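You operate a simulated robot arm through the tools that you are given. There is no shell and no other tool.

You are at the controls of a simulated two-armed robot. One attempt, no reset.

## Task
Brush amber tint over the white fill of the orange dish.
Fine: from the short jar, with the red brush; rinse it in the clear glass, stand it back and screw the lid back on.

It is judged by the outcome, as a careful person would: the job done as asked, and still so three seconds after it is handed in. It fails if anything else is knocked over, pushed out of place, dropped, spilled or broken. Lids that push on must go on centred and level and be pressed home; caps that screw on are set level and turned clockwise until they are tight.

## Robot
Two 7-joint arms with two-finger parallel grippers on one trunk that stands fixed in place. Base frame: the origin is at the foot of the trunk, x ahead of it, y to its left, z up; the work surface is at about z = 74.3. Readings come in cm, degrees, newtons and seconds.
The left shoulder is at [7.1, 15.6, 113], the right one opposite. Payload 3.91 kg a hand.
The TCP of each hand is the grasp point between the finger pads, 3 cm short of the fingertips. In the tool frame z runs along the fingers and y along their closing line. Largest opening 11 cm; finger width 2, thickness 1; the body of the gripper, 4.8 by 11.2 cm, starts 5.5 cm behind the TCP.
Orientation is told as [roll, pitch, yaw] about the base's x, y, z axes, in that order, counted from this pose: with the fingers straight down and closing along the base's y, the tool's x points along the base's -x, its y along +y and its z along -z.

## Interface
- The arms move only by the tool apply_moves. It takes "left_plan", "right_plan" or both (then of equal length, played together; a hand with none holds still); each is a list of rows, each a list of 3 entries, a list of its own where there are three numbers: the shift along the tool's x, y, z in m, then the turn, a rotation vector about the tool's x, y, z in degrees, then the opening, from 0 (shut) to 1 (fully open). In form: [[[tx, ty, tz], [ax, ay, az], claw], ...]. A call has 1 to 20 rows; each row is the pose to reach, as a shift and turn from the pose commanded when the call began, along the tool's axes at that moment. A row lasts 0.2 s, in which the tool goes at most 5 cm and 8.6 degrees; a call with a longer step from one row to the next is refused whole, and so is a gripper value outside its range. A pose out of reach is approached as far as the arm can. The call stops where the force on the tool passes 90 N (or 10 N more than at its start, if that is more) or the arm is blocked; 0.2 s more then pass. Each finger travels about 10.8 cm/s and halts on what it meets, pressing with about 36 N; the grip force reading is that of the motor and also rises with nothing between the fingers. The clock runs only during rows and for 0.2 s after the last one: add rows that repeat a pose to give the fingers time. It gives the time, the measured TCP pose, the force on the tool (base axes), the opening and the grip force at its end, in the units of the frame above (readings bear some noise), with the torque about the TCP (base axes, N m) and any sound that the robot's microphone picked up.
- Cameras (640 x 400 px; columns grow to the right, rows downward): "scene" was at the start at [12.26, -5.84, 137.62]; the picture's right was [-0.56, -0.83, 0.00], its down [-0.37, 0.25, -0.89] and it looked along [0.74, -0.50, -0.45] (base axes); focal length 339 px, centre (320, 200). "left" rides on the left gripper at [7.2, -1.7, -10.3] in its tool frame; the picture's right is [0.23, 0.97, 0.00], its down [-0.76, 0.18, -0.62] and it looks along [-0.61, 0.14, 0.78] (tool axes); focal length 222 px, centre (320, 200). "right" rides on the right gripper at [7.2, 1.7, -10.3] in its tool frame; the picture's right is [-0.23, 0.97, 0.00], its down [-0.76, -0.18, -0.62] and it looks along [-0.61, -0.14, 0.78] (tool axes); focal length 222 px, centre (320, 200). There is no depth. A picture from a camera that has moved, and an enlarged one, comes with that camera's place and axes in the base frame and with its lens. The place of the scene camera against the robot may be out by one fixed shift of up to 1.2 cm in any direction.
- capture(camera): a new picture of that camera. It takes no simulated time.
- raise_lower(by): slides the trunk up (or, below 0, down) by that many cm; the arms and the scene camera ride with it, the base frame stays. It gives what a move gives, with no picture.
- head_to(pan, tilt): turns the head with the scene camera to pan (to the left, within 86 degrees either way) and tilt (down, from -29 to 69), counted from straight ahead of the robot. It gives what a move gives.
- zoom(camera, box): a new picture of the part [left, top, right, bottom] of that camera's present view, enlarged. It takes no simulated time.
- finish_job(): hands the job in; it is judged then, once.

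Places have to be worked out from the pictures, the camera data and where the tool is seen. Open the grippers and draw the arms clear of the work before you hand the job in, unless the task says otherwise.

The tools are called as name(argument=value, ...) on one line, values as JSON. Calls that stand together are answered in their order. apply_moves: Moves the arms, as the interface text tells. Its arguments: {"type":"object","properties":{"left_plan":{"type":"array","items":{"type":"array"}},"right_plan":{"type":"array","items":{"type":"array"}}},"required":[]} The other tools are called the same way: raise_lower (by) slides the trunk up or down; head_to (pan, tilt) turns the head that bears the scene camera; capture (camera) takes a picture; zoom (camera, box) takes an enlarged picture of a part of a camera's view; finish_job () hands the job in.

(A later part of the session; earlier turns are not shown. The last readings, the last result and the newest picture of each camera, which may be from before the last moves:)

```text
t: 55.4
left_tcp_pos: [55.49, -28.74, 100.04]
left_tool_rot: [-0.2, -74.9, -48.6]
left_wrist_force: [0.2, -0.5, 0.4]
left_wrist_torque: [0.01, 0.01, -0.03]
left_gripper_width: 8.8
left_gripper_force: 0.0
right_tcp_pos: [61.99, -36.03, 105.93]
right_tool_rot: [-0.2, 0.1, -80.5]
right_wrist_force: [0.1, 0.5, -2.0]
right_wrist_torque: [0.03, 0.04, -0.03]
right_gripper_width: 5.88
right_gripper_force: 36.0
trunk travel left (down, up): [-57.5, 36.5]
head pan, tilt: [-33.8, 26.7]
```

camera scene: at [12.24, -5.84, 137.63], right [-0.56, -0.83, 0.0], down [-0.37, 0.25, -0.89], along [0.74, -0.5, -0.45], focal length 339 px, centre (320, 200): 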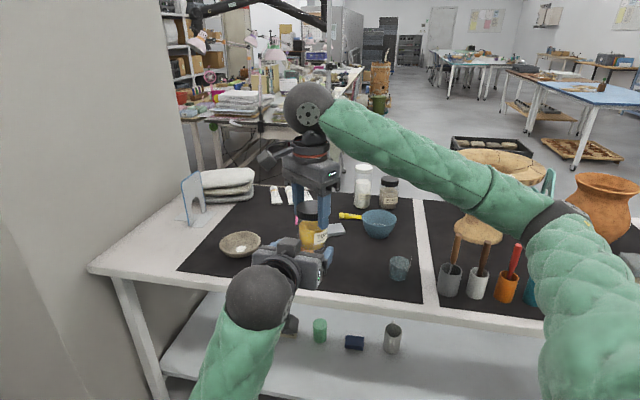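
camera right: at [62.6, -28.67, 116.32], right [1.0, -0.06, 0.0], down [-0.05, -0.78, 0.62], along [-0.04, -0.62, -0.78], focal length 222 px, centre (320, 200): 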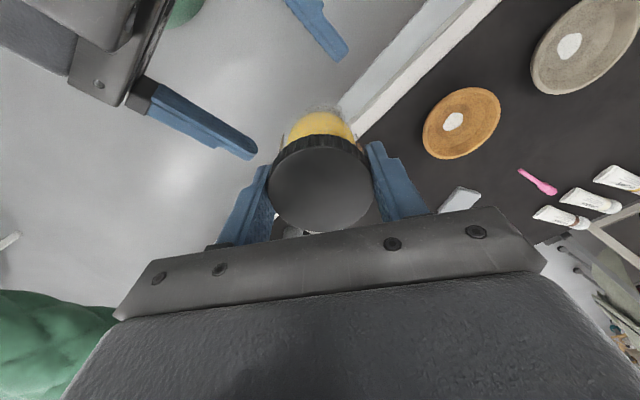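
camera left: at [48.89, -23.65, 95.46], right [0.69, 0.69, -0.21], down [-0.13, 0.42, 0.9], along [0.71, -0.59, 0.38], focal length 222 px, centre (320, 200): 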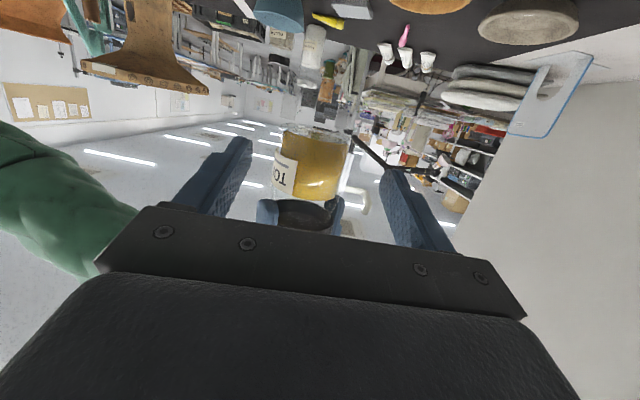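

Left orientation is exact again at (55.4, -28.6). Now I'll bring the jar in between the left fingers with the right hand.

apply_moves(right_plan=[[[0.0023, -0.0014, 0], [0, 0, 0], 0], [[0.0083, -0.0052, 0], [0, 0, 0], 0], [[0.0173, -0.0108, 0], [0, 0, 0], 0], [[0.0286, -0.0179, 0], [0, 0, 0], 0], [[0.0399, -0.0249, 0], [0, 0, 0], 0], [[0.0512, -0.032, 0], [0, 0, 0], 0], [[0.061, -0.0381, 0], [0, 0, 0], 0], [[0.0693, -0.0432, 0], [0, 0, 0], 0], [[0.0738, -0.0461, 0], [0, 0, 0], 0], [[0.0753, -0.047, 0], [0, 0, 0], 0], [[0.0753, -0.047, 0], [0, 0, 0], 0]])

capture(camera="left")

capture(camera="right")

zoom(camera="scene", box=[190, 80, 400, 330])

```text
t: 57.8
left_tcp_pos: [55.57, -28.64, 100.17]
left_tool_rot: [0.0, -75.0, -48.7]
left_wrist_force: [0.1, -0.7, 0.0]
left_wrist_torque: [0.0, -0.01, -0.04]
left_gripper_width: 8.8
left_gripper_force: 0.1
right_tcp_pos: [56.13, -29.42, 105.84]
right_tool_rot: [0.0, 0.2, -80.5]
right_wrist_force: [0.4, 0.4, -2.4]
right_wrist_torque: [-0.01, 0.0, -0.01]
right_gripper_width: 5.85
right_gripper_force: 35.6
trunk travel left (down, up): [-57.5, 36.5]
head pan, tilt: [-33.8, 26.7]
```

```text
taken
camera left: at [46.24, -20.85, 95.75], right [0.69, 0.69, -0.22], down [-0.13, 0.42, 0.9], along [0.71, -0.59, 0.38], focal length 222 px, centre (320, 200)
```

left: 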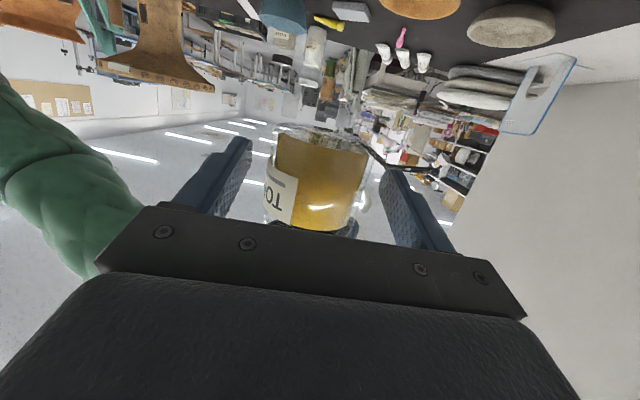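

```text
taken
camera right: at [56.73, -22.04, 116.24], right [1.0, -0.06, 0.0], down [-0.05, -0.78, 0.62], along [-0.04, -0.62, -0.78], focal length 222 px, centre (320, 200)
```

right: 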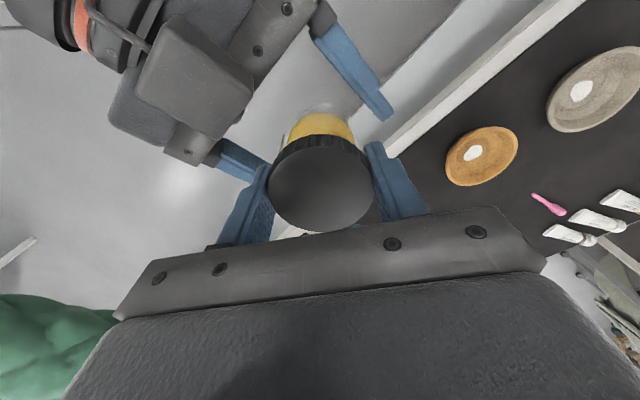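

```text
1.60 times, centred on (295, 205) of scene
camera zoom: at [12.27, -5.85, 137.62], right [-0.56, -0.83, 0.0], down [-0.37, 0.25, -0.89], along [0.74, -0.5, -0.45], focal length 542 px, centre (360, 192)
```

zoom: 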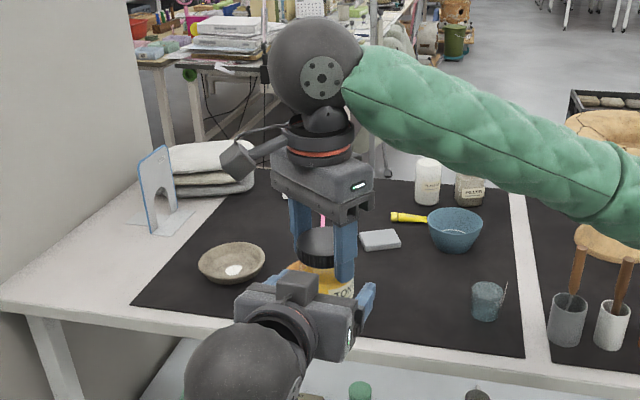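

The jar sits centred between the left fingers. Closing the left hand on the jar body.

apply_moves(left_plan=[[[0, 0, 0], [0, 0, 0], 0.65], [[0, 0, 0], [0, 0, 0], 0.55], [[0, 0, 0], [0, 0, 0], 0.45], [[0, 0, 0], [0, 0, 0], 0], [[0, 0, 0], [0, 0, 0], 0], [[0, 0, 0], [0, 0, 0], 0]])

capture(camera="left")

capture(camera="right")

```text
t: 59.2
left_tcp_pos: [55.33, -28.73, 100.19]
left_tool_rot: [-0.1, -75.1, -48.8]
left_wrist_force: [-18.0, -19.7, 0.4]
left_wrist_torque: [0.71, -0.49, -0.33]
left_gripper_width: 6.22
left_gripper_force: 36.3
right_tcp_pos: [56.09, -29.47, 105.83]
right_tool_rot: [-0.2, 0.1, -80.5]
right_wrist_force: [17.1, 20.5, -1.5]
right_wrist_torque: [0.5, -0.51, 0.08]
right_gripper_width: 5.91
right_gripper_force: 36.4
trunk travel left (down, up): [-57.5, 36.5]
head pan, tilt: [-33.8, 26.7]
```

```text
taken
camera left: at [46.19, -20.89, 95.75], right [0.7, 0.68, -0.22], down [-0.13, 0.42, 0.9], along [0.71, -0.59, 0.38], focal length 222 px, centre (320, 200)
```

left: 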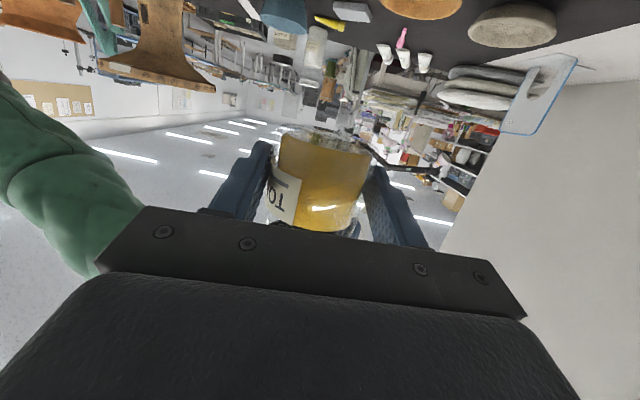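

```text
taken
camera right: at [56.74, -22.02, 116.26], right [1.0, -0.06, 0.0], down [-0.05, -0.78, 0.62], along [-0.04, -0.62, -0.78], focal length 222 px, centre (320, 200)
```

right: 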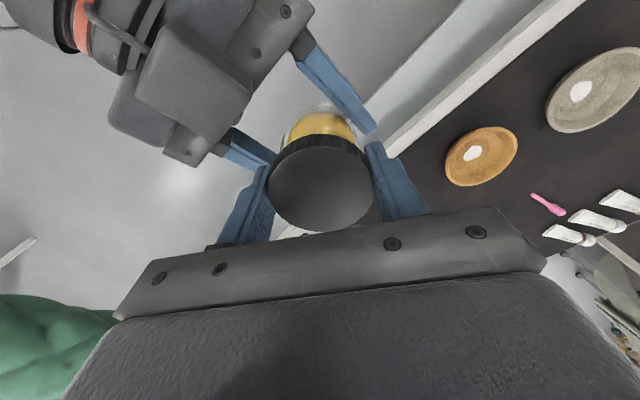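

Width 6.2 and a 27 N sideways push show one left finger touching first: the jar is about 3 mm off-centre for the left hand. I'll shift the left hand slightly along its closing line to balance.

apply_moves(left_plan=[[[0, -0.001, 0], [0, 0, 0], 0], [[0, -0.002, 0], [0, 0, 0], 0], [[0, -0.002, 0], [0, 0, 0], 0]])

```text
t: 60.0
left_tcp_pos: [55.21, -28.83, 100.03]
left_tool_rot: [-0.1, -75.0, -48.6]
left_wrist_force: [6.0, -15.5, 0.2]
left_wrist_torque: [0.57, 0.18, -0.19]
left_gripper_width: 6.2
left_gripper_force: 35.7
right_tcp_pos: [56.04, -29.31, 105.91]
right_tool_rot: [-0.2, 0.0, -80.5]
right_wrist_force: [-6.6, 17.1, -3.2]
right_wrist_torque: [0.46, 0.18, 0.09]
right_gripper_width: 5.86
right_gripper_force: 35.9
trunk travel left (down, up): [-57.5, 36.5]
head pan, tilt: [-33.8, 26.7]
```

The sideways load dropped to about 6 N. A small 1.5 mm relief move along the approach direction should remove the rest of the internal load.

apply_moves(left_plan=[[[-0.0002, -0.0003, 0.0007], [0, 0, 0], 0], [[-0.0004, -0.0005, 0.0014], [0, 0, 0], 0], [[-0.0004, -0.0005, 0.0014], [0, 0, 0], 0]])

```text
t: 60.8
left_tcp_pos: [55.37, -28.86, 100.28]
left_tool_rot: [0.0, -75.0, -48.6]
left_wrist_force: [10.8, 12.6, -0.1]
left_wrist_torque: [-0.46, 0.05, 0.0]
left_gripper_width: 6.18
left_gripper_force: 35.8
right_tcp_pos: [56.12, -29.49, 105.95]
right_tool_rot: [-0.1, -0.1, -80.6]
right_wrist_force: [-11.1, -13.8, 1.0]
right_wrist_torque: [-0.25, 0.56, 0.12]
right_gripper_width: 5.9
right_gripper_force: 35.9
trunk travel left (down, up): [-57.5, 36.5]
head pan, tilt: [-33.8, 26.7]
```

Loads are down to within about 16 N of internal force, which is acceptable. Now I'll try the first counter-clockwise turn of the lid, 25°, and see the torque.

apply_moves(right_plan=[[[0, 0, 0], [0, 0, -3], 0], [[0, 0, 0], [0, 0, -7], 0], [[0, 0, 0], [0, 0, -12], 0], [[0, 0, 0], [0, 0, -17], 0], [[0, 0, 0], [0, 0, -22], 0], [[0, 0, 0], [0, 0, -25], 0]])

capture(camera="left")

capture(camera="right")

```text
t: 62.2
left_tcp_pos: [55.35, -28.87, 100.21]
left_tool_rot: [0.1, -75.0, -48.7]
left_wrist_force: [22.1, 31.5, -6.9]
left_wrist_torque: [-0.96, 0.5, 0.65]
left_gripper_width: 6.18
left_gripper_force: 35.9
right_tcp_pos: [56.08, -29.37, 105.87]
right_tool_rot: [-0.1, 0.1, -55.5]
right_wrist_force: [-22.1, -30.6, 7.0]
right_wrist_torque: [-0.79, 0.85, -0.35]
right_gripper_width: 5.89
right_gripper_force: 35.8
trunk travel left (down, up): [-57.5, 36.5]
head pan, tilt: [-33.8, 26.7]
```

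```text
taken
camera left: at [46.06, -21.06, 95.71], right [0.69, 0.69, -0.22], down [-0.13, 0.42, 0.9], along [0.71, -0.59, 0.38], focal length 222 px, centre (320, 200)
```

left: 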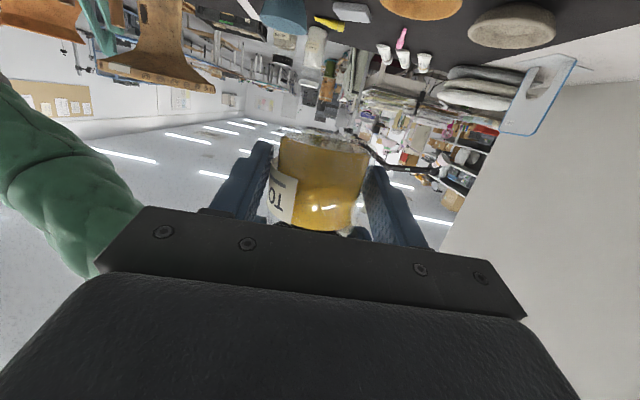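

```text
taken
camera right: at [53.53, -22.51, 116.29], right [0.93, 0.36, 0.0], down [0.29, -0.73, 0.62], along [0.23, -0.58, -0.78], focal length 222 px, centre (320, 200)
```

right: 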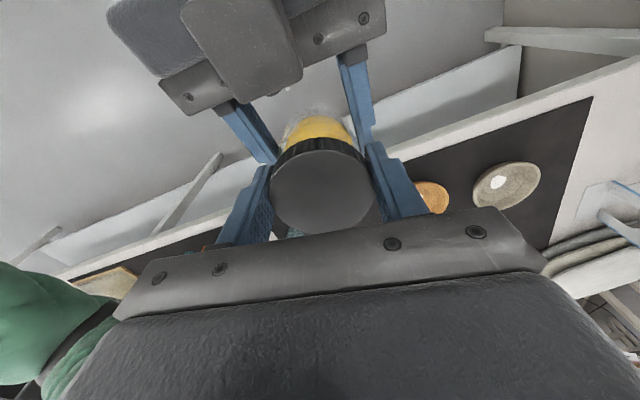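

The lid turned about 25° while the jar label stayed put, so it is loosening. Sideways load has risen to about 37 N from slight off-centring; I'll relieve it with a 1.5 mm shift of the right hand.

apply_moves(right_plan=[[[-0.0003, -0.0007, 0], [0, 0, 0], 0], [[-0.0005, -0.0014, 0], [0, 0, 0], 0], [[-0.0005, -0.0014, 0], [0, 0, 0], 0]])

zoom(camera="right", box=[220, 90, 440, 250])

```text
t: 63.0
left_tcp_pos: [55.11, -29.04, 100.18]
left_tool_rot: [-0.2, -75.0, -48.8]
left_wrist_force: [15.1, 19.3, -7.5]
left_wrist_torque: [-0.55, 0.48, 0.42]
left_gripper_width: 6.16
left_gripper_force: 36.2
right_tcp_pos: [55.92, -29.48, 105.85]
right_tool_rot: [0.0, 0.1, -55.4]
right_wrist_force: [-13.7, -18.6, 9.0]
right_wrist_torque: [-0.45, 0.48, -0.2]
right_gripper_width: 5.88
right_gripper_force: 36.2
trunk travel left (down, up): [-57.5, 36.5]
head pan, tilt: [-33.8, 26.7]
```

```text
2.50 times, centred on (330, 170) of right
camera zoom: at [53.44, -22.62, 116.27], right [0.93, 0.36, 0.0], down [0.29, -0.73, 0.62], along [0.23, -0.58, -0.78], focal length 555 px, centre (295, 275)
```

zoom: 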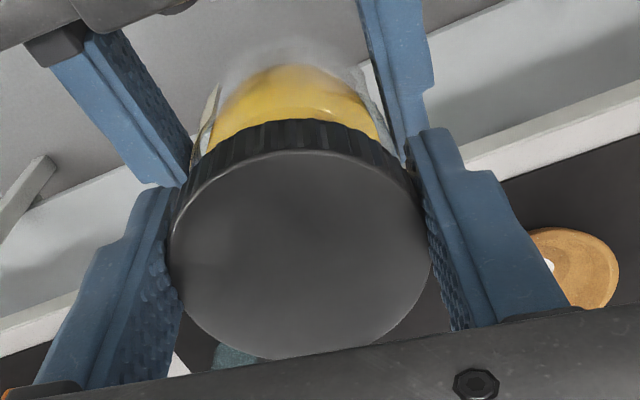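

Load fell to 24 N. The picture suggests the lid axis sits about 3.5 mm off the right TCP along the finger-width direction; since the left now holds the jar, I'll release, recentre and regrip the lid.

apply_moves(right_plan=[[[0, 0, 0], [0, 0, 0], 0.68], [[0, 0, 0], [0, 0, 0], 0.68]])

zoom(camera="right", box=[220, 90, 440, 250])

capture(camera="left")

```text
t: 63.6
left_tcp_pos: [55.16, -28.89, 100.12]
left_tool_rot: [-0.1, -75.0, -48.8]
left_wrist_force: [0.7, -0.4, 0.3]
left_wrist_torque: [0.02, 0.05, 0.0]
left_gripper_width: 6.07
left_gripper_force: 36.0
right_tcp_pos: [55.9, -29.5, 105.91]
right_tool_rot: [-0.2, 0.1, -55.5]
right_wrist_force: [-0.4, -0.7, 0.7]
right_wrist_torque: [0.04, 0.0, 0.02]
right_gripper_width: 7.48
right_gripper_force: 0.0
trunk travel left (down, up): [-57.5, 36.5]
head pan, tilt: [-33.8, 26.7]
```

```text
2.50 times, centred on (330, 170) of right
camera zoom: at [53.45, -22.62, 116.26], right [0.93, 0.36, 0.0], down [0.29, -0.73, 0.62], along [0.23, -0.58, -0.78], focal length 555 px, centre (295, 275)
```

zoom: 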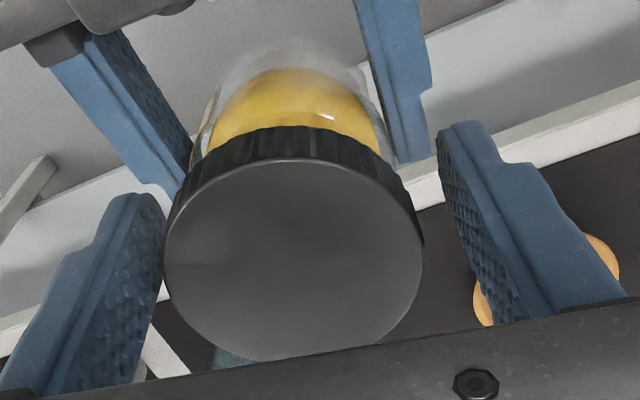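

```text
taken
camera left: at [45.98, -21.12, 95.77], right [0.7, 0.68, -0.22], down [-0.13, 0.42, 0.9], along [0.71, -0.59, 0.38], focal length 222 px, centre (320, 200)
```

left: 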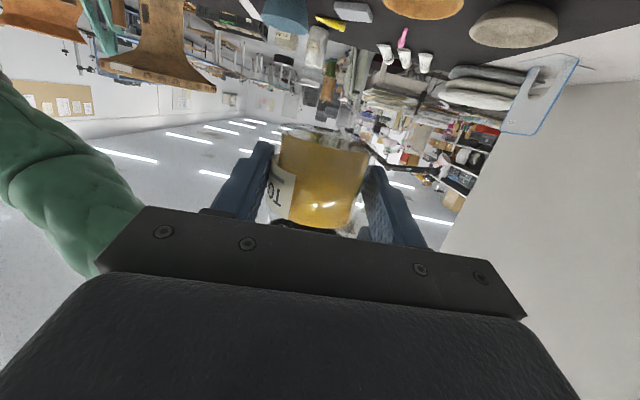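

Both hands are unloaded and the left holds the jar. The lid is about 4.5 mm off in tool x and 1.4 mm in tool y; I'll recentre by that amount and look again before closing.

apply_moves(right_plan=[[[-0.0022, -0.0007, 0], [0, 0, 0], 0.68], [[-0.0045, -0.0014, 0], [0, 0, 0], 0.68], [[-0.0045, -0.0014, 0], [0, 0, 0], 0.68]])

zoom(camera="right", box=[220, 90, 440, 250])

zoom(camera="scene", box=[260, 140, 380, 300])

```text
t: 64.4
left_tcp_pos: [55.24, -28.96, 100.2]
left_tool_rot: [-0.1, -74.9, -48.8]
left_wrist_force: [0.7, -0.4, -0.6]
left_wrist_torque: [0.02, 0.06, 0.01]
left_gripper_width: 6.06
left_gripper_force: 36.3
right_tcp_pos: [56.08, -29.93, 106.02]
right_tool_rot: [-0.1, 0.1, -55.4]
right_wrist_force: [0.7, 0.1, 0.4]
right_wrist_torque: [-0.01, 0.0, 0.0]
right_gripper_width: 7.47
right_gripper_force: 0.1
trunk travel left (down, up): [-57.5, 36.5]
head pan, tilt: [-33.8, 26.7]
```

```text
2.50 times, centred on (330, 170) of right
camera zoom: at [53.56, -23.08, 116.31], right [0.93, 0.36, 0.0], down [0.29, -0.73, 0.62], along [0.23, -0.58, -0.78], focal length 555 px, centre (295, 275)
```

zoom: 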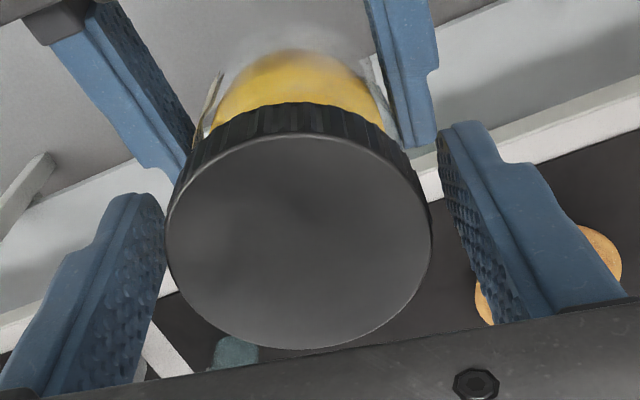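

```text
2.50 times, centred on (320, 220) of scene
camera zoom: at [12.27, -5.84, 137.62], right [-0.56, -0.83, 0.0], down [-0.37, 0.25, -0.89], along [0.74, -0.5, -0.45], focal length 847 px, centre (320, 150)
```

zoom: 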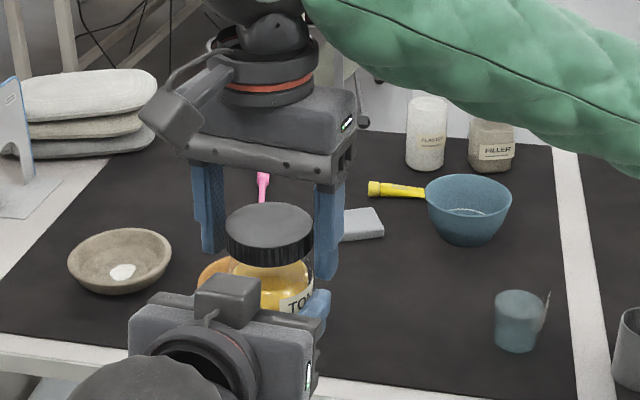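

The lid is now centred under the right hand. Closing and turning counter-clockwise another 60° with a slight rise, watching the forces.

apply_moves(right_plan=[[[0, 0, 0], [0, 0, 0], 0], [[0, 0, 0], [0, 0, 0], 0], [[0, 0, 0], [0, 0, 0], 0], [[0, 0, -0.0001], [0, 0, -5], 0], [[0, 0, -0.0002], [0, 0, -12], 0], [[0, 0, -0.0003], [0, 0, -19], 0], [[0, 0, -0.0005], [0, 0, -26], 0], [[0, 0, -0.0006], [0, 0, -33], 0], [[0, 0, -0.0007], [0, 0, -40], 0], [[0, 0, -0.0008], [0, 0, -47], 0], [[0, 0, -0.0009], [0, 0, -54], 0], [[0, 0, -0.001], [0, 0, -60], 0]])

capture(camera="left")

zoom(camera="right", box=[220, 90, 440, 250])

```text
t: 67.0
left_tcp_pos: [55.42, -28.82, 100.2]
left_tool_rot: [-0.1, -74.9, -48.5]
left_wrist_force: [22.0, 35.8, -5.4]
left_wrist_torque: [-0.48, 0.51, 1.27]
left_gripper_width: 6.34
left_gripper_force: 36.1
right_tcp_pos: [56.12, -29.96, 106.04]
right_tool_rot: [0.1, 0.1, 4.7]
right_wrist_force: [-21.6, -35.6, 5.0]
right_wrist_torque: [-1.52, 0.89, -0.69]
right_gripper_width: 6.22
right_gripper_force: 35.9
trunk travel left (down, up): [-57.5, 36.5]
head pan, tilt: [-33.8, 26.7]
```

```text
taken
camera left: at [46.07, -21.03, 95.71], right [0.69, 0.69, -0.22], down [-0.13, 0.42, 0.9], along [0.71, -0.59, 0.38], focal length 222 px, centre (320, 200)
```

left: 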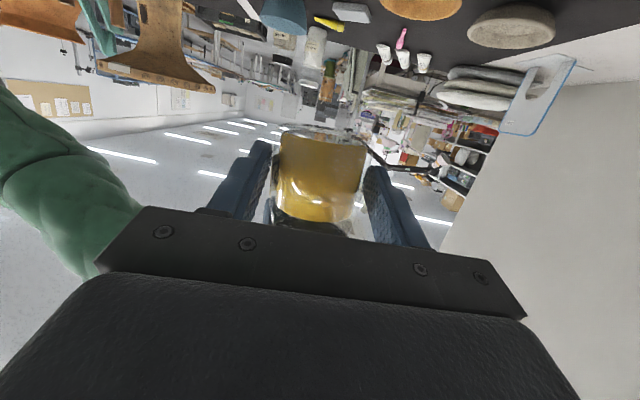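

```text
2.50 times, centred on (330, 170) of right
camera zoom: at [48.97, -28.99, 116.37], right [0.15, 0.99, 0.0], down [0.77, -0.12, 0.62], along [0.61, -0.09, -0.78], focal length 555 px, centre (295, 275)
```

zoom: 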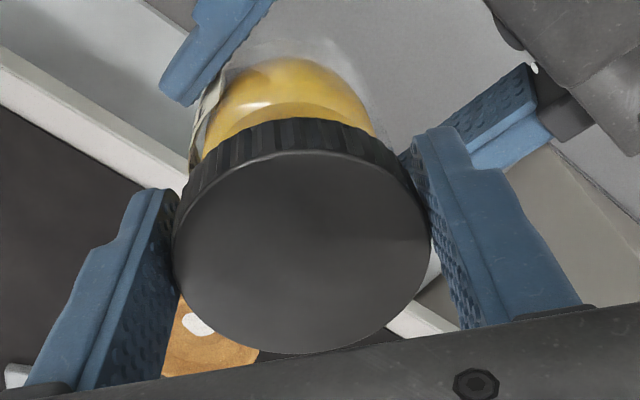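

The jar turned with the lid inside the left fingers this time (label moved), so the left grip slipped under about 40 N of sideways load. I'll null that load first by shifting the right hand, then test turning again gently.

apply_moves(right_plan=[[[0.0005, -0.0007, 0], [0, 0, 0], 0], [[0.001, -0.0014, 0], [0, 0, 0], 0], [[0.001, -0.0014, 0], [0, 0, 0], 0], [[0.001, -0.0014, 0], [0, 0, 0], 0]])

```text
t: 68.0
left_tcp_pos: [55.15, -29.01, 100.05]
left_tool_rot: [-0.2, -75.0, -48.8]
left_wrist_force: [0.1, 2.8, -2.7]
left_wrist_torque: [-0.06, 0.61, -0.01]
left_gripper_width: 6.14
left_gripper_force: 35.9
right_tcp_pos: [56.08, -29.92, 105.98]
right_tool_rot: [0.1, 0.1, 4.5]
right_wrist_force: [-1.0, -3.2, 2.4]
right_wrist_torque: [-0.08, -0.5, 0.04]
right_gripper_width: 5.91
right_gripper_force: 35.6
trunk travel left (down, up): [-57.5, 36.5]
head pan, tilt: [-33.8, 26.7]
```

The internal load is now near zero. A small 6° counter-clockwise turn to read the torque.

apply_moves(right_plan=[[[0, 0, 0], [0, 0, -3], 0], [[0, 0, 0], [0, 0, -6], 0]])

zoom(camera="left", box=[220, 110, 420, 240])

zoom(camera="right", box=[270, 100, 380, 170])

```text
t: 68.6
left_tcp_pos: [55.33, -28.89, 100.16]
left_tool_rot: [-0.1, -75.1, -48.8]
left_wrist_force: [-9.4, 16.8, -1.5]
left_wrist_torque: [-0.81, -0.02, 0.07]
left_gripper_width: 5.87
left_gripper_force: 36.3
right_tcp_pos: [56.19, -30.13, 106.01]
right_tool_rot: [0.0, 0.1, 10.4]
right_wrist_force: [9.5, -16.7, 0.9]
right_wrist_torque: [-0.14, -0.49, -0.07]
right_gripper_width: 5.88
right_gripper_force: 36.0
trunk travel left (down, up): [-57.5, 36.5]
head pan, tilt: [-33.8, 26.7]
```

```text
3.08 times, centred on (320, 175) of left
camera zoom: at [45.99, -21.07, 95.78], right [0.69, 0.69, -0.22], down [-0.13, 0.42, 0.9], along [0.71, -0.59, 0.38], focal length 684 px, centre (320, 277)
```

zoom: 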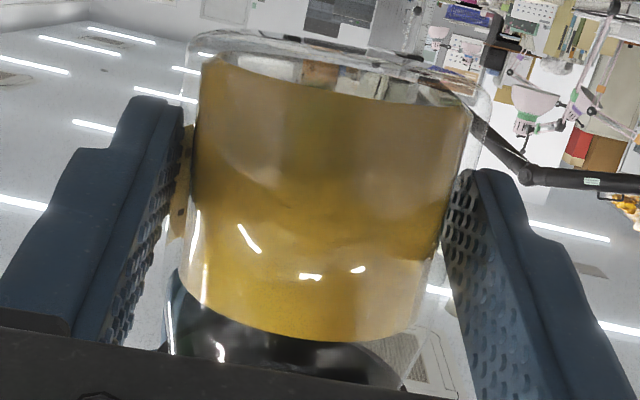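

```text
5.71 times, centred on (325, 135) of right
camera zoom: at [48.89, -29.9, 116.38], right [0.05, 1.0, 0.0], down [0.78, -0.04, 0.62], along [0.62, -0.03, -0.78], focal length 1269 px, centre (291, 571)
```

zoom: 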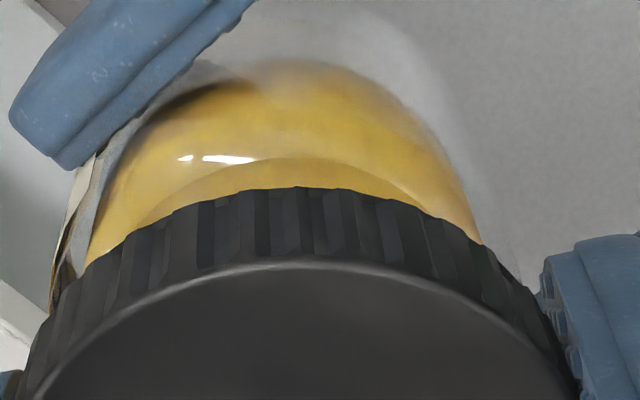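

I need to know whether the lid turns on the jar. I'll take a reference enlargement, turn 8° more, and compare the label position relative to the right camera.

zoom(camera="right", box=[250, 90, 390, 180])

apply_moves(right_plan=[[[0, 0, 0], [0, 0, -4], 0], [[0, 0, 0], [0, 0, -8], 0], [[0, 0, 0], [0, 0, -12], 0]])

zoom(camera="right", box=[250, 90, 390, 180])

zoom(camera="left", box=[220, 110, 420, 240])

```text
4.44 times, centred on (320, 135) of right
camera zoom: at [48.89, -29.9, 116.38], right [0.05, 1.0, 0.0], down [0.78, -0.04, 0.62], along [0.62, -0.03, -0.78], focal length 987 px, centre (320, 489)
```

zoom: 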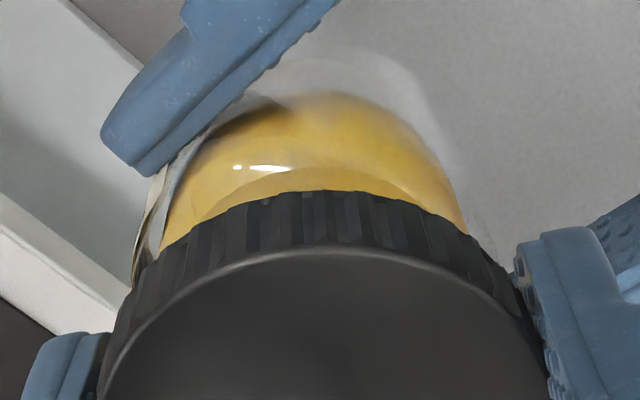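

```text
t: 69.4
left_tcp_pos: [55.24, -28.9, 100.18]
left_tool_rot: [0.1, -75.0, -48.8]
left_wrist_force: [5.9, 6.4, 0.1]
left_wrist_torque: [0.13, 0.04, 0.78]
left_gripper_width: 5.67
left_gripper_force: 35.8
right_tcp_pos: [56.16, -30.14, 106.0]
right_tool_rot: [0.1, 0.0, 22.6]
right_wrist_force: [-5.9, -5.6, 0.7]
right_wrist_torque: [-0.51, 0.38, -0.66]
right_gripper_width: 5.93
right_gripper_force: 35.9
trunk travel left (down, up): [-57.5, 36.5]
head pan, tilt: [-33.8, 26.7]
```

```text
4.44 times, centred on (320, 135) of right
camera zoom: at [48.9, -31.41, 116.36], right [-0.16, 0.99, 0.0], down [0.77, 0.13, 0.62], along [0.61, 0.1, -0.78], focal length 987 px, centre (320, 489)
```

zoom: 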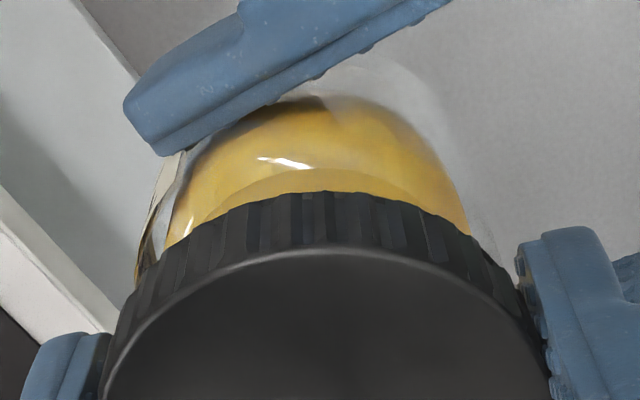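

```text
3.08 times, centred on (320, 175) of left
camera zoom: at [46.05, -21.08, 95.74], right [0.69, 0.69, -0.22], down [-0.13, 0.42, 0.9], along [0.71, -0.59, 0.38], focal length 684 px, centre (320, 277)
```

zoom: 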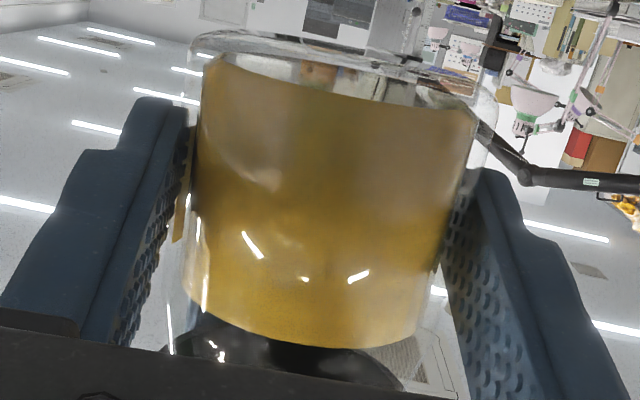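

The jar keeps turning with the right hand at low sideways load. My right fingertips reach about 1.4 cm below the lid, so they may be gripping the glass as well. I'll release, raise the right hand 1.5 cm so only the lid is held, and check.

apply_moves(right_plan=[[[0, 0, 0], [0, 0, 0], 0.68], [[0, 0, 0], [0, 0, 0], 0.68], [[0, 0, -0.008], [0, 0, 0], 0.68], [[0, 0, -0.015], [0, 0, 0], 0.68], [[0, 0, -0.015], [0, 0, 0], 0.68]])

capture(camera="right")

zoom(camera="scene", box=[260, 160, 380, 300])

capture(camera="left")

```text
t: 70.6
left_tcp_pos: [55.31, -28.99, 100.15]
left_tool_rot: [0.0, -74.9, -48.7]
left_wrist_force: [0.4, 0.2, 0.0]
left_wrist_torque: [0.04, 0.01, 0.01]
left_gripper_width: 5.65
left_gripper_force: 35.9
right_tcp_pos: [55.97, -30.19, 107.52]
right_tool_rot: [0.1, 0.2, 22.4]
right_wrist_force: [0.5, -0.1, -0.5]
right_wrist_torque: [0.03, 0.02, 0.03]
right_gripper_width: 7.5
right_gripper_force: 0.1
trunk travel left (down, up): [-57.5, 36.5]
head pan, tilt: [-33.8, 26.7]
```

```text
taken
camera right: at [48.91, -31.45, 117.87], right [-0.16, 0.99, 0.0], down [0.77, 0.13, 0.62], along [0.61, 0.1, -0.78], focal length 222 px, centre (320, 200)
```

right: 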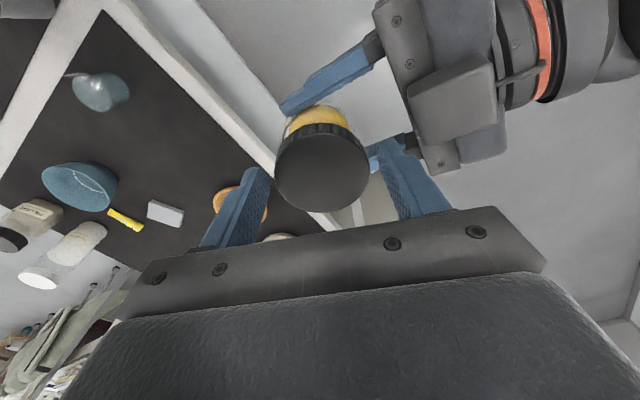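

```text
2.86 times, centred on (320, 230) of scene
camera zoom: at [12.27, -5.85, 137.62], right [-0.56, -0.83, 0.0], down [-0.37, 0.25, -0.89], along [0.74, -0.5, -0.45], focal length 968 px, centre (320, 114)
```

zoom: 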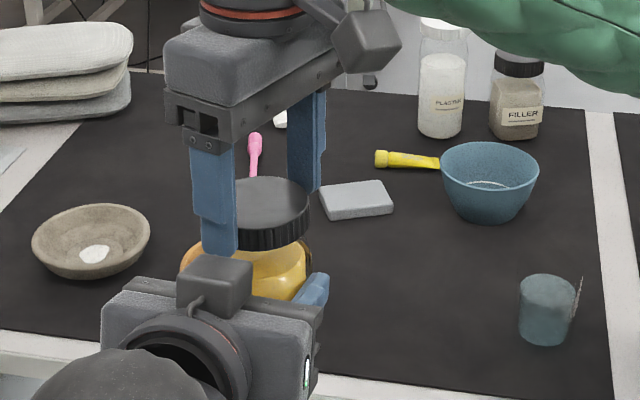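

```text
taken
camera left: at [46.02, -21.1, 95.75], right [0.69, 0.69, -0.22], down [-0.13, 0.42, 0.9], along [0.71, -0.59, 0.38], focal length 222 px, centre (320, 200)
```

left: 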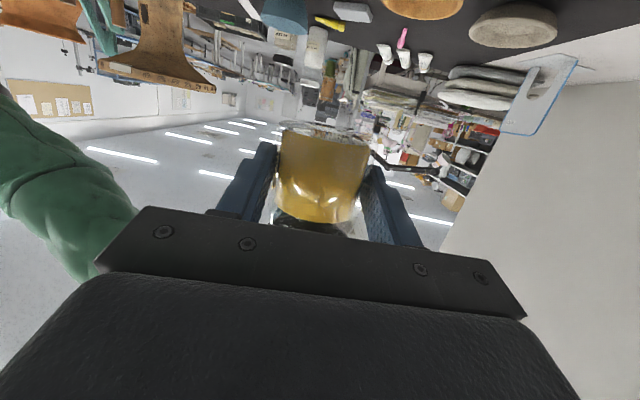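

The lid is centred and only the lid will be between the fingertips now. Closing and reading the load before turning.

apply_moves(right_plan=[[[0, 0.001, 0], [0, 0, 0], 0.6], [[0, 0.001, 0], [0, 0, 0], 0], [[0, 0.001, 0], [0, 0, 0], 0], [[0, 0.001, 0], [0, 0, 0], 0]])

zoom(camera="right", box=[250, 90, 390, 180])

```text
t: 71.6
left_tcp_pos: [55.3, -28.91, 100.13]
left_tool_rot: [-0.1, -75.0, -48.7]
left_wrist_force: [-3.7, 6.8, 0.0]
left_wrist_torque: [-0.32, -0.12, 0.04]
left_gripper_width: 5.68
left_gripper_force: 36.3
right_tcp_pos: [56.11, -30.01, 107.51]
right_tool_rot: [0.1, 0.2, 22.4]
right_wrist_force: [4.4, -8.1, 0.5]
right_wrist_torque: [-0.21, -0.14, 0.0]
right_gripper_width: 5.91
right_gripper_force: 36.4
trunk travel left (down, up): [-57.5, 36.5]
head pan, tilt: [-33.8, 26.7]
```

```text
4.44 times, centred on (320, 135) of right
camera zoom: at [48.91, -31.35, 117.86], right [-0.16, 0.99, 0.0], down [0.77, 0.13, 0.62], along [0.61, 0.1, -0.78], focal length 987 px, centre (320, 489)
```

zoom: 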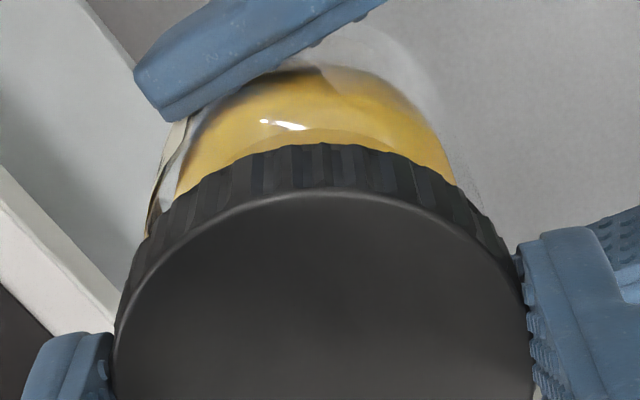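

Only 9 N of side load now. Turning 24° counter-clockwise.

apply_moves(right_plan=[[[0, 0, 0], [0, 0, -6], 0], [[0, 0, 0], [0, 0, -12], 0], [[0, 0, 0], [0, 0, -18], 0], [[0, 0, 0], [0, 0, -24], 0]])

zoom(camera="right", box=[250, 90, 390, 180])

zoom(camera="left", box=[220, 110, 420, 240])

```text
t: 72.6
left_tcp_pos: [55.21, -28.88, 100.15]
left_tool_rot: [-0.1, -74.9, -48.7]
left_wrist_force: [-3.4, 16.6, -1.5]
left_wrist_torque: [-0.49, -0.14, 0.16]
left_gripper_width: 5.69
left_gripper_force: 36.2
right_tcp_pos: [55.93, -30.12, 107.52]
right_tool_rot: [0.2, 0.0, 46.6]
right_wrist_force: [4.8, -17.7, 1.1]
right_wrist_torque: [-0.73, -0.16, -0.04]
right_gripper_width: 5.87
right_gripper_force: 36.0
trunk travel left (down, up): [-57.5, 36.5]
head pan, tilt: [-33.8, 26.7]
```

```text
4.44 times, centred on (320, 135) of right
camera zoom: at [49.98, -34.22, 117.84], right [-0.55, 0.83, 0.0], down [0.65, 0.43, 0.62], along [0.52, 0.34, -0.78], focal length 987 px, centre (320, 489)
```

zoom: 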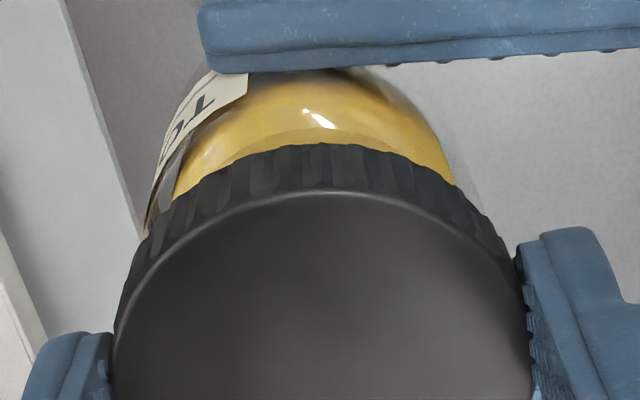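

```text
3.08 times, centred on (320, 175) of left
camera zoom: at [46.03, -21.08, 95.74], right [0.69, 0.69, -0.22], down [-0.13, 0.42, 0.9], along [0.71, -0.59, 0.38], focal length 684 px, centre (320, 277)
```

zoom: 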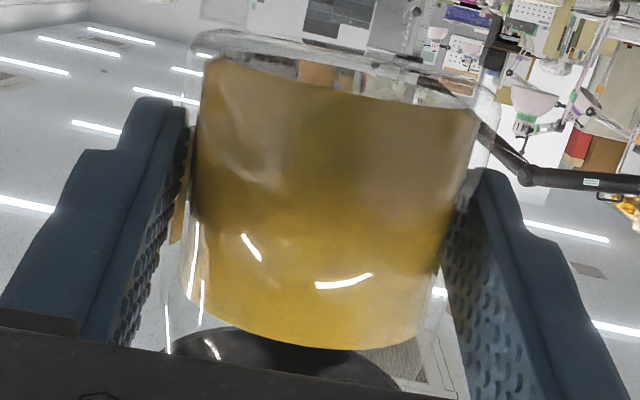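

Now the label turns into view while the hand rotates: the lid is unscrewing on the jar with very low torque. Continuing counter-clockwise another 100° with a slight rise.

apply_moves(right_plan=[[[0, 0, 0], [0, 0, -6], 0], [[0, 0, -0.0001], [0, 0, -13], 0], [[0, 0, -0.0002], [0, 0, -20], 0], [[0, 0, -0.0003], [0, 0, -27], 0], [[0, 0, -0.0004], [0, 0, -34], 0], [[0, 0, -0.0004], [0, 0, -41], 0], [[0, 0, -0.0005], [0, 0, -48], 0], [[0, 0, -0.0006], [0, 0, -55], 0], [[0, 0, -0.0006], [0, 0, -62], 0], [[0, 0, -0.0007], [0, 0, -69], 0], [[0, 0, -0.0008], [0, 0, -76], 0], [[0, 0, -0.0008], [0, 0, -83], 0], [[0, 0, -0.0009], [0, 0, -90], 0], [[0, 0, -0.001], [0, 0, -97], 0], [[0, 0, -0.001], [0, 0, -100], 0]])

zoom(camera="right", box=[250, 90, 390, 180])

zoom(camera="left", box=[220, 110, 420, 240])

zoom(camera="scene", box=[260, 160, 380, 300])

```text
t: 75.8
left_tcp_pos: [55.26, -28.98, 100.17]
left_tool_rot: [-0.1, -74.9, -48.7]
left_wrist_force: [-2.0, -3.9, 0.5]
left_wrist_torque: [0.55, -0.21, -0.04]
left_gripper_width: 5.66
left_gripper_force: 35.5
right_tcp_pos: [55.98, -29.99, 107.58]
right_tool_rot: [0.0, 0.0, 146.7]
right_wrist_force: [2.9, 3.8, -1.2]
right_wrist_torque: [-0.23, -0.02, -0.03]
right_gripper_width: 5.91
right_gripper_force: 35.9
trunk travel left (down, up): [-57.5, 36.5]
head pan, tilt: [-33.8, 26.7]
```

```text
4.44 times, centred on (320, 135) of right
camera zoom: at [61.3, -35.47, 117.92], right [-0.73, -0.69, 0.0], down [-0.54, 0.57, 0.63], along [-0.43, 0.45, -0.78], focal length 987 px, centre (320, 489)
```

zoom: 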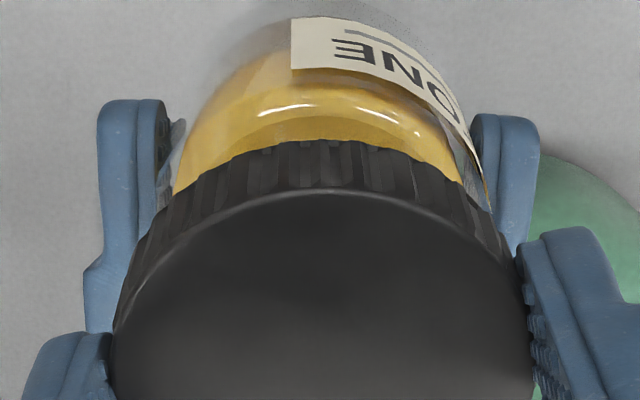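

```text
3.08 times, centred on (320, 175) of left
camera zoom: at [45.99, -21.13, 95.75], right [0.69, 0.68, -0.22], down [-0.13, 0.42, 0.9], along [0.71, -0.59, 0.38], focal length 684 px, centre (320, 277)
```

zoom: 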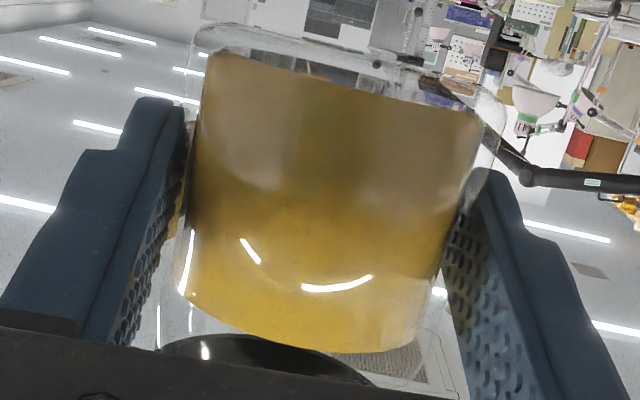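

```text
2.86 times, centred on (320, 230) of scene
camera zoom: at [12.27, -5.85, 137.62], right [-0.56, -0.83, 0.0], down [-0.37, 0.25, -0.89], along [0.74, -0.5, -0.45], focal length 968 px, centre (320, 114)
```

zoom: 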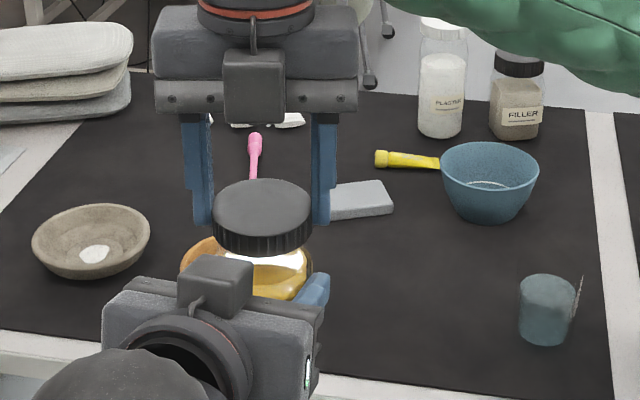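

The lid has now turned about 125° on the jar at almost no torque. I'll open the right fingers, rotate the hand back clear of the lid, and take another bite.

apply_moves(right_plan=[[[0, 0, 0], [0, 0, 0], 0.78], [[0, 0, 0], [0, 0, 0], 0.78], [[0, 0, 0], [0, 0, 8.3], 0.78], [[0, 0, 0], [0, 0, 16.6], 0.78], [[0, 0, 0], [0, 0, 24.9], 0.78], [[0, 0, 0], [0, 0, 33.2], 0.78], [[0, 0, 0], [0, 0, 41.5], 0.78], [[0, 0, 0], [0, 0, 49.8], 0.78], [[0, 0, 0], [0, 0, 58.1], 0.78], [[0, 0, 0], [0, 0, 66.4], 0.78], [[0, 0, 0], [0, 0, 74.7], 0.78], [[0, 0, 0], [0, 0, 83], 0.78], [[0, 0, 0], [0, 0, 91.3], 0.78], [[0, 0, 0], [0, 0, 99.6], 0.78], [[0, 0, 0], [0, 0, 107.9], 0.78], [[0, 0, 0], [0, 0, 116.2], 0.78], [[0, 0, 0], [0, 0, 124.5], 0.78], [[0, 0, 0], [0, 0, 132.8], 0.78], [[0, 0, 0], [0, 0, 141.1], 0.78], [[0, 0, 0], [0, 0, 147], 0.78]])

apply_moves(right_plan=[[[0, 0, 0], [0, 0, 8.3], 0.78], [[0, 0, 0], [0, 0, 16.6], 0.78], [[0, 0, 0], [0, 0, 24.9], 0.78], [[0, 0, 0], [0, 0, 33.2], 0.78], [[0, 0, 0], [0, 0, 41.5], 0.78], [[0, 0, 0], [0, 0, 49.8], 0.78], [[0, 0, 0], [0, 0, 58.1], 0.78], [[0, 0, 0], [0, 0, 66.4], 0.78], [[0, 0, 0], [0, 0, 74.7], 0.78], [[0, 0, 0], [0, 0, 74.7], 0.78]])

capture(camera="right")

capture(camera="left")

zoom(camera="scene", box=[260, 160, 380, 300])

```text
t: 80.0
left_tcp_pos: [55.27, -28.92, 100.22]
left_tool_rot: [-0.1, -75.0, -48.7]
left_wrist_force: [-0.1, -0.9, -0.3]
left_wrist_torque: [0.02, -0.02, 0.0]
left_gripper_width: 5.63
left_gripper_force: 36.4
right_tcp_pos: [55.89, -29.99, 107.65]
right_tool_rot: [0.2, 0.1, -0.6]
right_wrist_force: [-0.9, 0.6, 0.7]
right_wrist_torque: [-0.03, -0.02, 0.05]
right_gripper_width: 8.57
right_gripper_force: 0.2
trunk travel left (down, up): [-57.5, 36.5]
head pan, tilt: [-33.8, 26.7]
```

```text
t: 82.2
left_tcp_pos: [55.28, -28.83, 100.2]
left_tool_rot: [-0.1, -75.0, -48.7]
left_wrist_force: [-0.2, -0.2, -0.9]
left_wrist_torque: [0.03, 0.01, 0.01]
left_gripper_width: 5.62
left_gripper_force: 36.3
right_tcp_pos: [55.92, -29.97, 107.56]
right_tool_rot: [0.0, 0.1, -75.3]
right_wrist_force: [-0.4, 0.2, 0.0]
right_wrist_torque: [-0.04, 0.0, 0.0]
right_gripper_width: 8.59
right_gripper_force: 0.1
trunk travel left (down, up): [-57.5, 36.5]
head pan, tilt: [-33.8, 26.7]
```

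```text
taken
camera right: at [56.01, -22.68, 117.97], right [1.0, 0.03, 0.0], down [0.02, -0.78, 0.62], along [0.02, -0.62, -0.78], focal length 222 px, centre (320, 200)
```

right: 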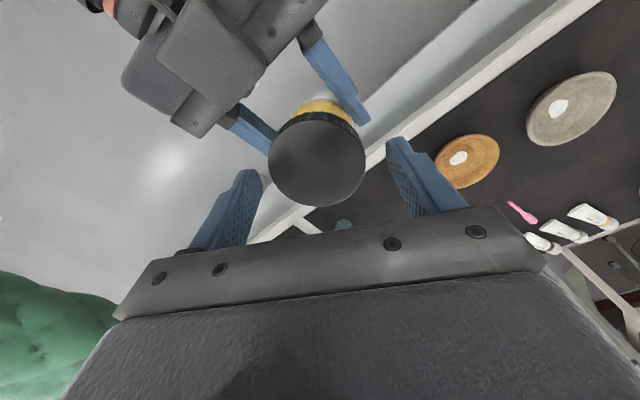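

```text
taken
camera left: at [46.01, -21.09, 95.75], right [0.69, 0.69, -0.22], down [-0.13, 0.42, 0.9], along [0.71, -0.59, 0.38], focal length 222 px, centre (320, 200)
```

left: 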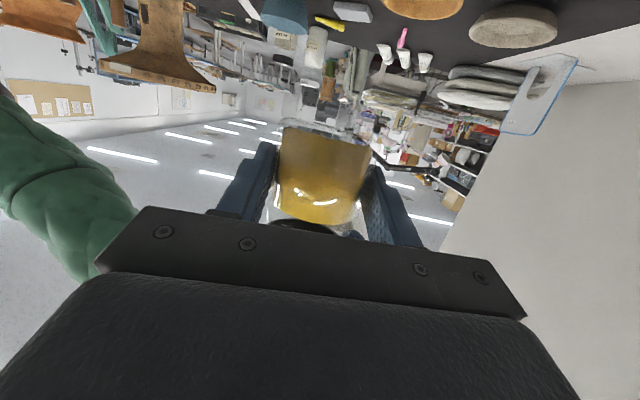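

```text
2.86 times, centred on (320, 230) of scene
camera zoom: at [12.27, -5.85, 137.62], right [-0.56, -0.83, 0.0], down [-0.37, 0.25, -0.89], along [0.74, -0.5, -0.45], focal length 968 px, centre (320, 114)
```

zoom: 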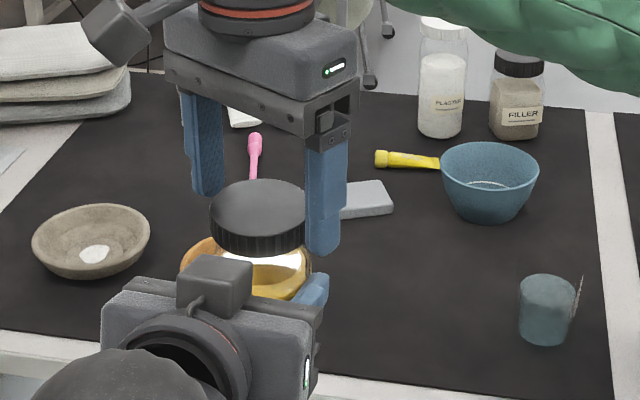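

The lid is intact on the jar. I'll measure its centre relative to the right hand before the next bite.

zoom(camera="right", box=[230, 80, 410, 220])

```text
2.86 times, centred on (320, 150) of right
camera zoom: at [56.01, -22.68, 117.97], right [1.0, 0.03, 0.0], down [0.02, -0.78, 0.62], along [0.02, -0.62, -0.78], focal length 635 px, centre (320, 343)
```

zoom: 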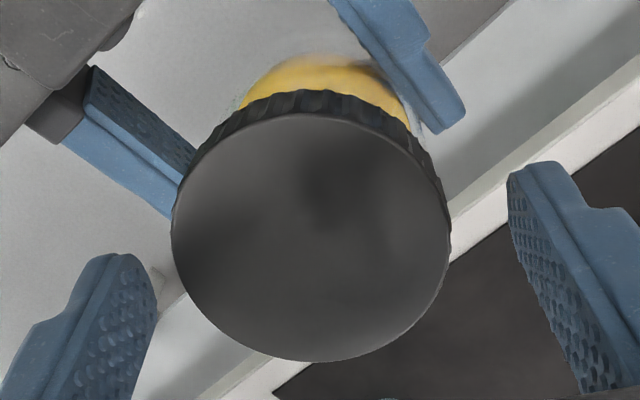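

The lid centre is about 6.6 mm from the TCP along tool x now. Recentring and verifying.

apply_moves(right_plan=[[[0.0033, -0.0002, 0], [0, 0, 0], 0.78], [[0.0064, -0.0004, 0], [0, 0, 0], 0.78], [[0.0064, -0.0004, 0], [0, 0, 0], 0.78]])

zoom(camera="right", box=[230, 80, 410, 220])

```text
t: 83.0
left_tcp_pos: [55.31, -29.0, 100.18]
left_tool_rot: [0.0, -75.0, -48.7]
left_wrist_force: [0.7, -0.8, 1.0]
left_wrist_torque: [0.02, 0.05, 0.02]
left_gripper_width: 5.65
left_gripper_force: 36.0
right_tcp_pos: [55.84, -29.41, 107.65]
right_tool_rot: [0.0, 0.0, -75.2]
right_wrist_force: [0.4, 0.5, -0.1]
right_wrist_torque: [0.0, 0.02, -0.03]
right_gripper_width: 8.6
right_gripper_force: 0.0
trunk travel left (down, up): [-57.5, 36.5]
head pan, tilt: [-33.8, 26.7]
```

```text
2.86 times, centred on (320, 150) of right
camera zoom: at [55.81, -22.07, 117.98], right [1.0, 0.03, 0.0], down [0.02, -0.78, 0.62], along [0.02, -0.62, -0.78], focal length 635 px, centre (320, 343)
```

zoom: 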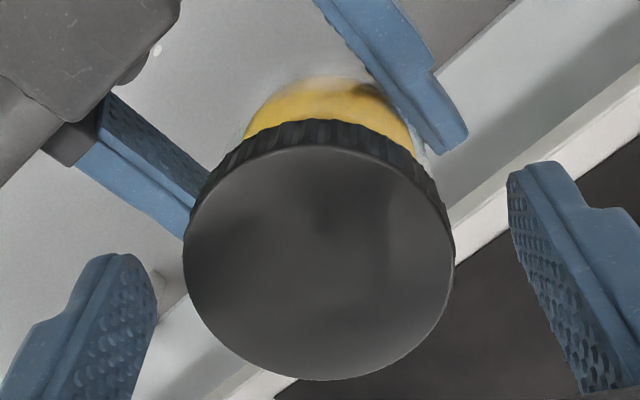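

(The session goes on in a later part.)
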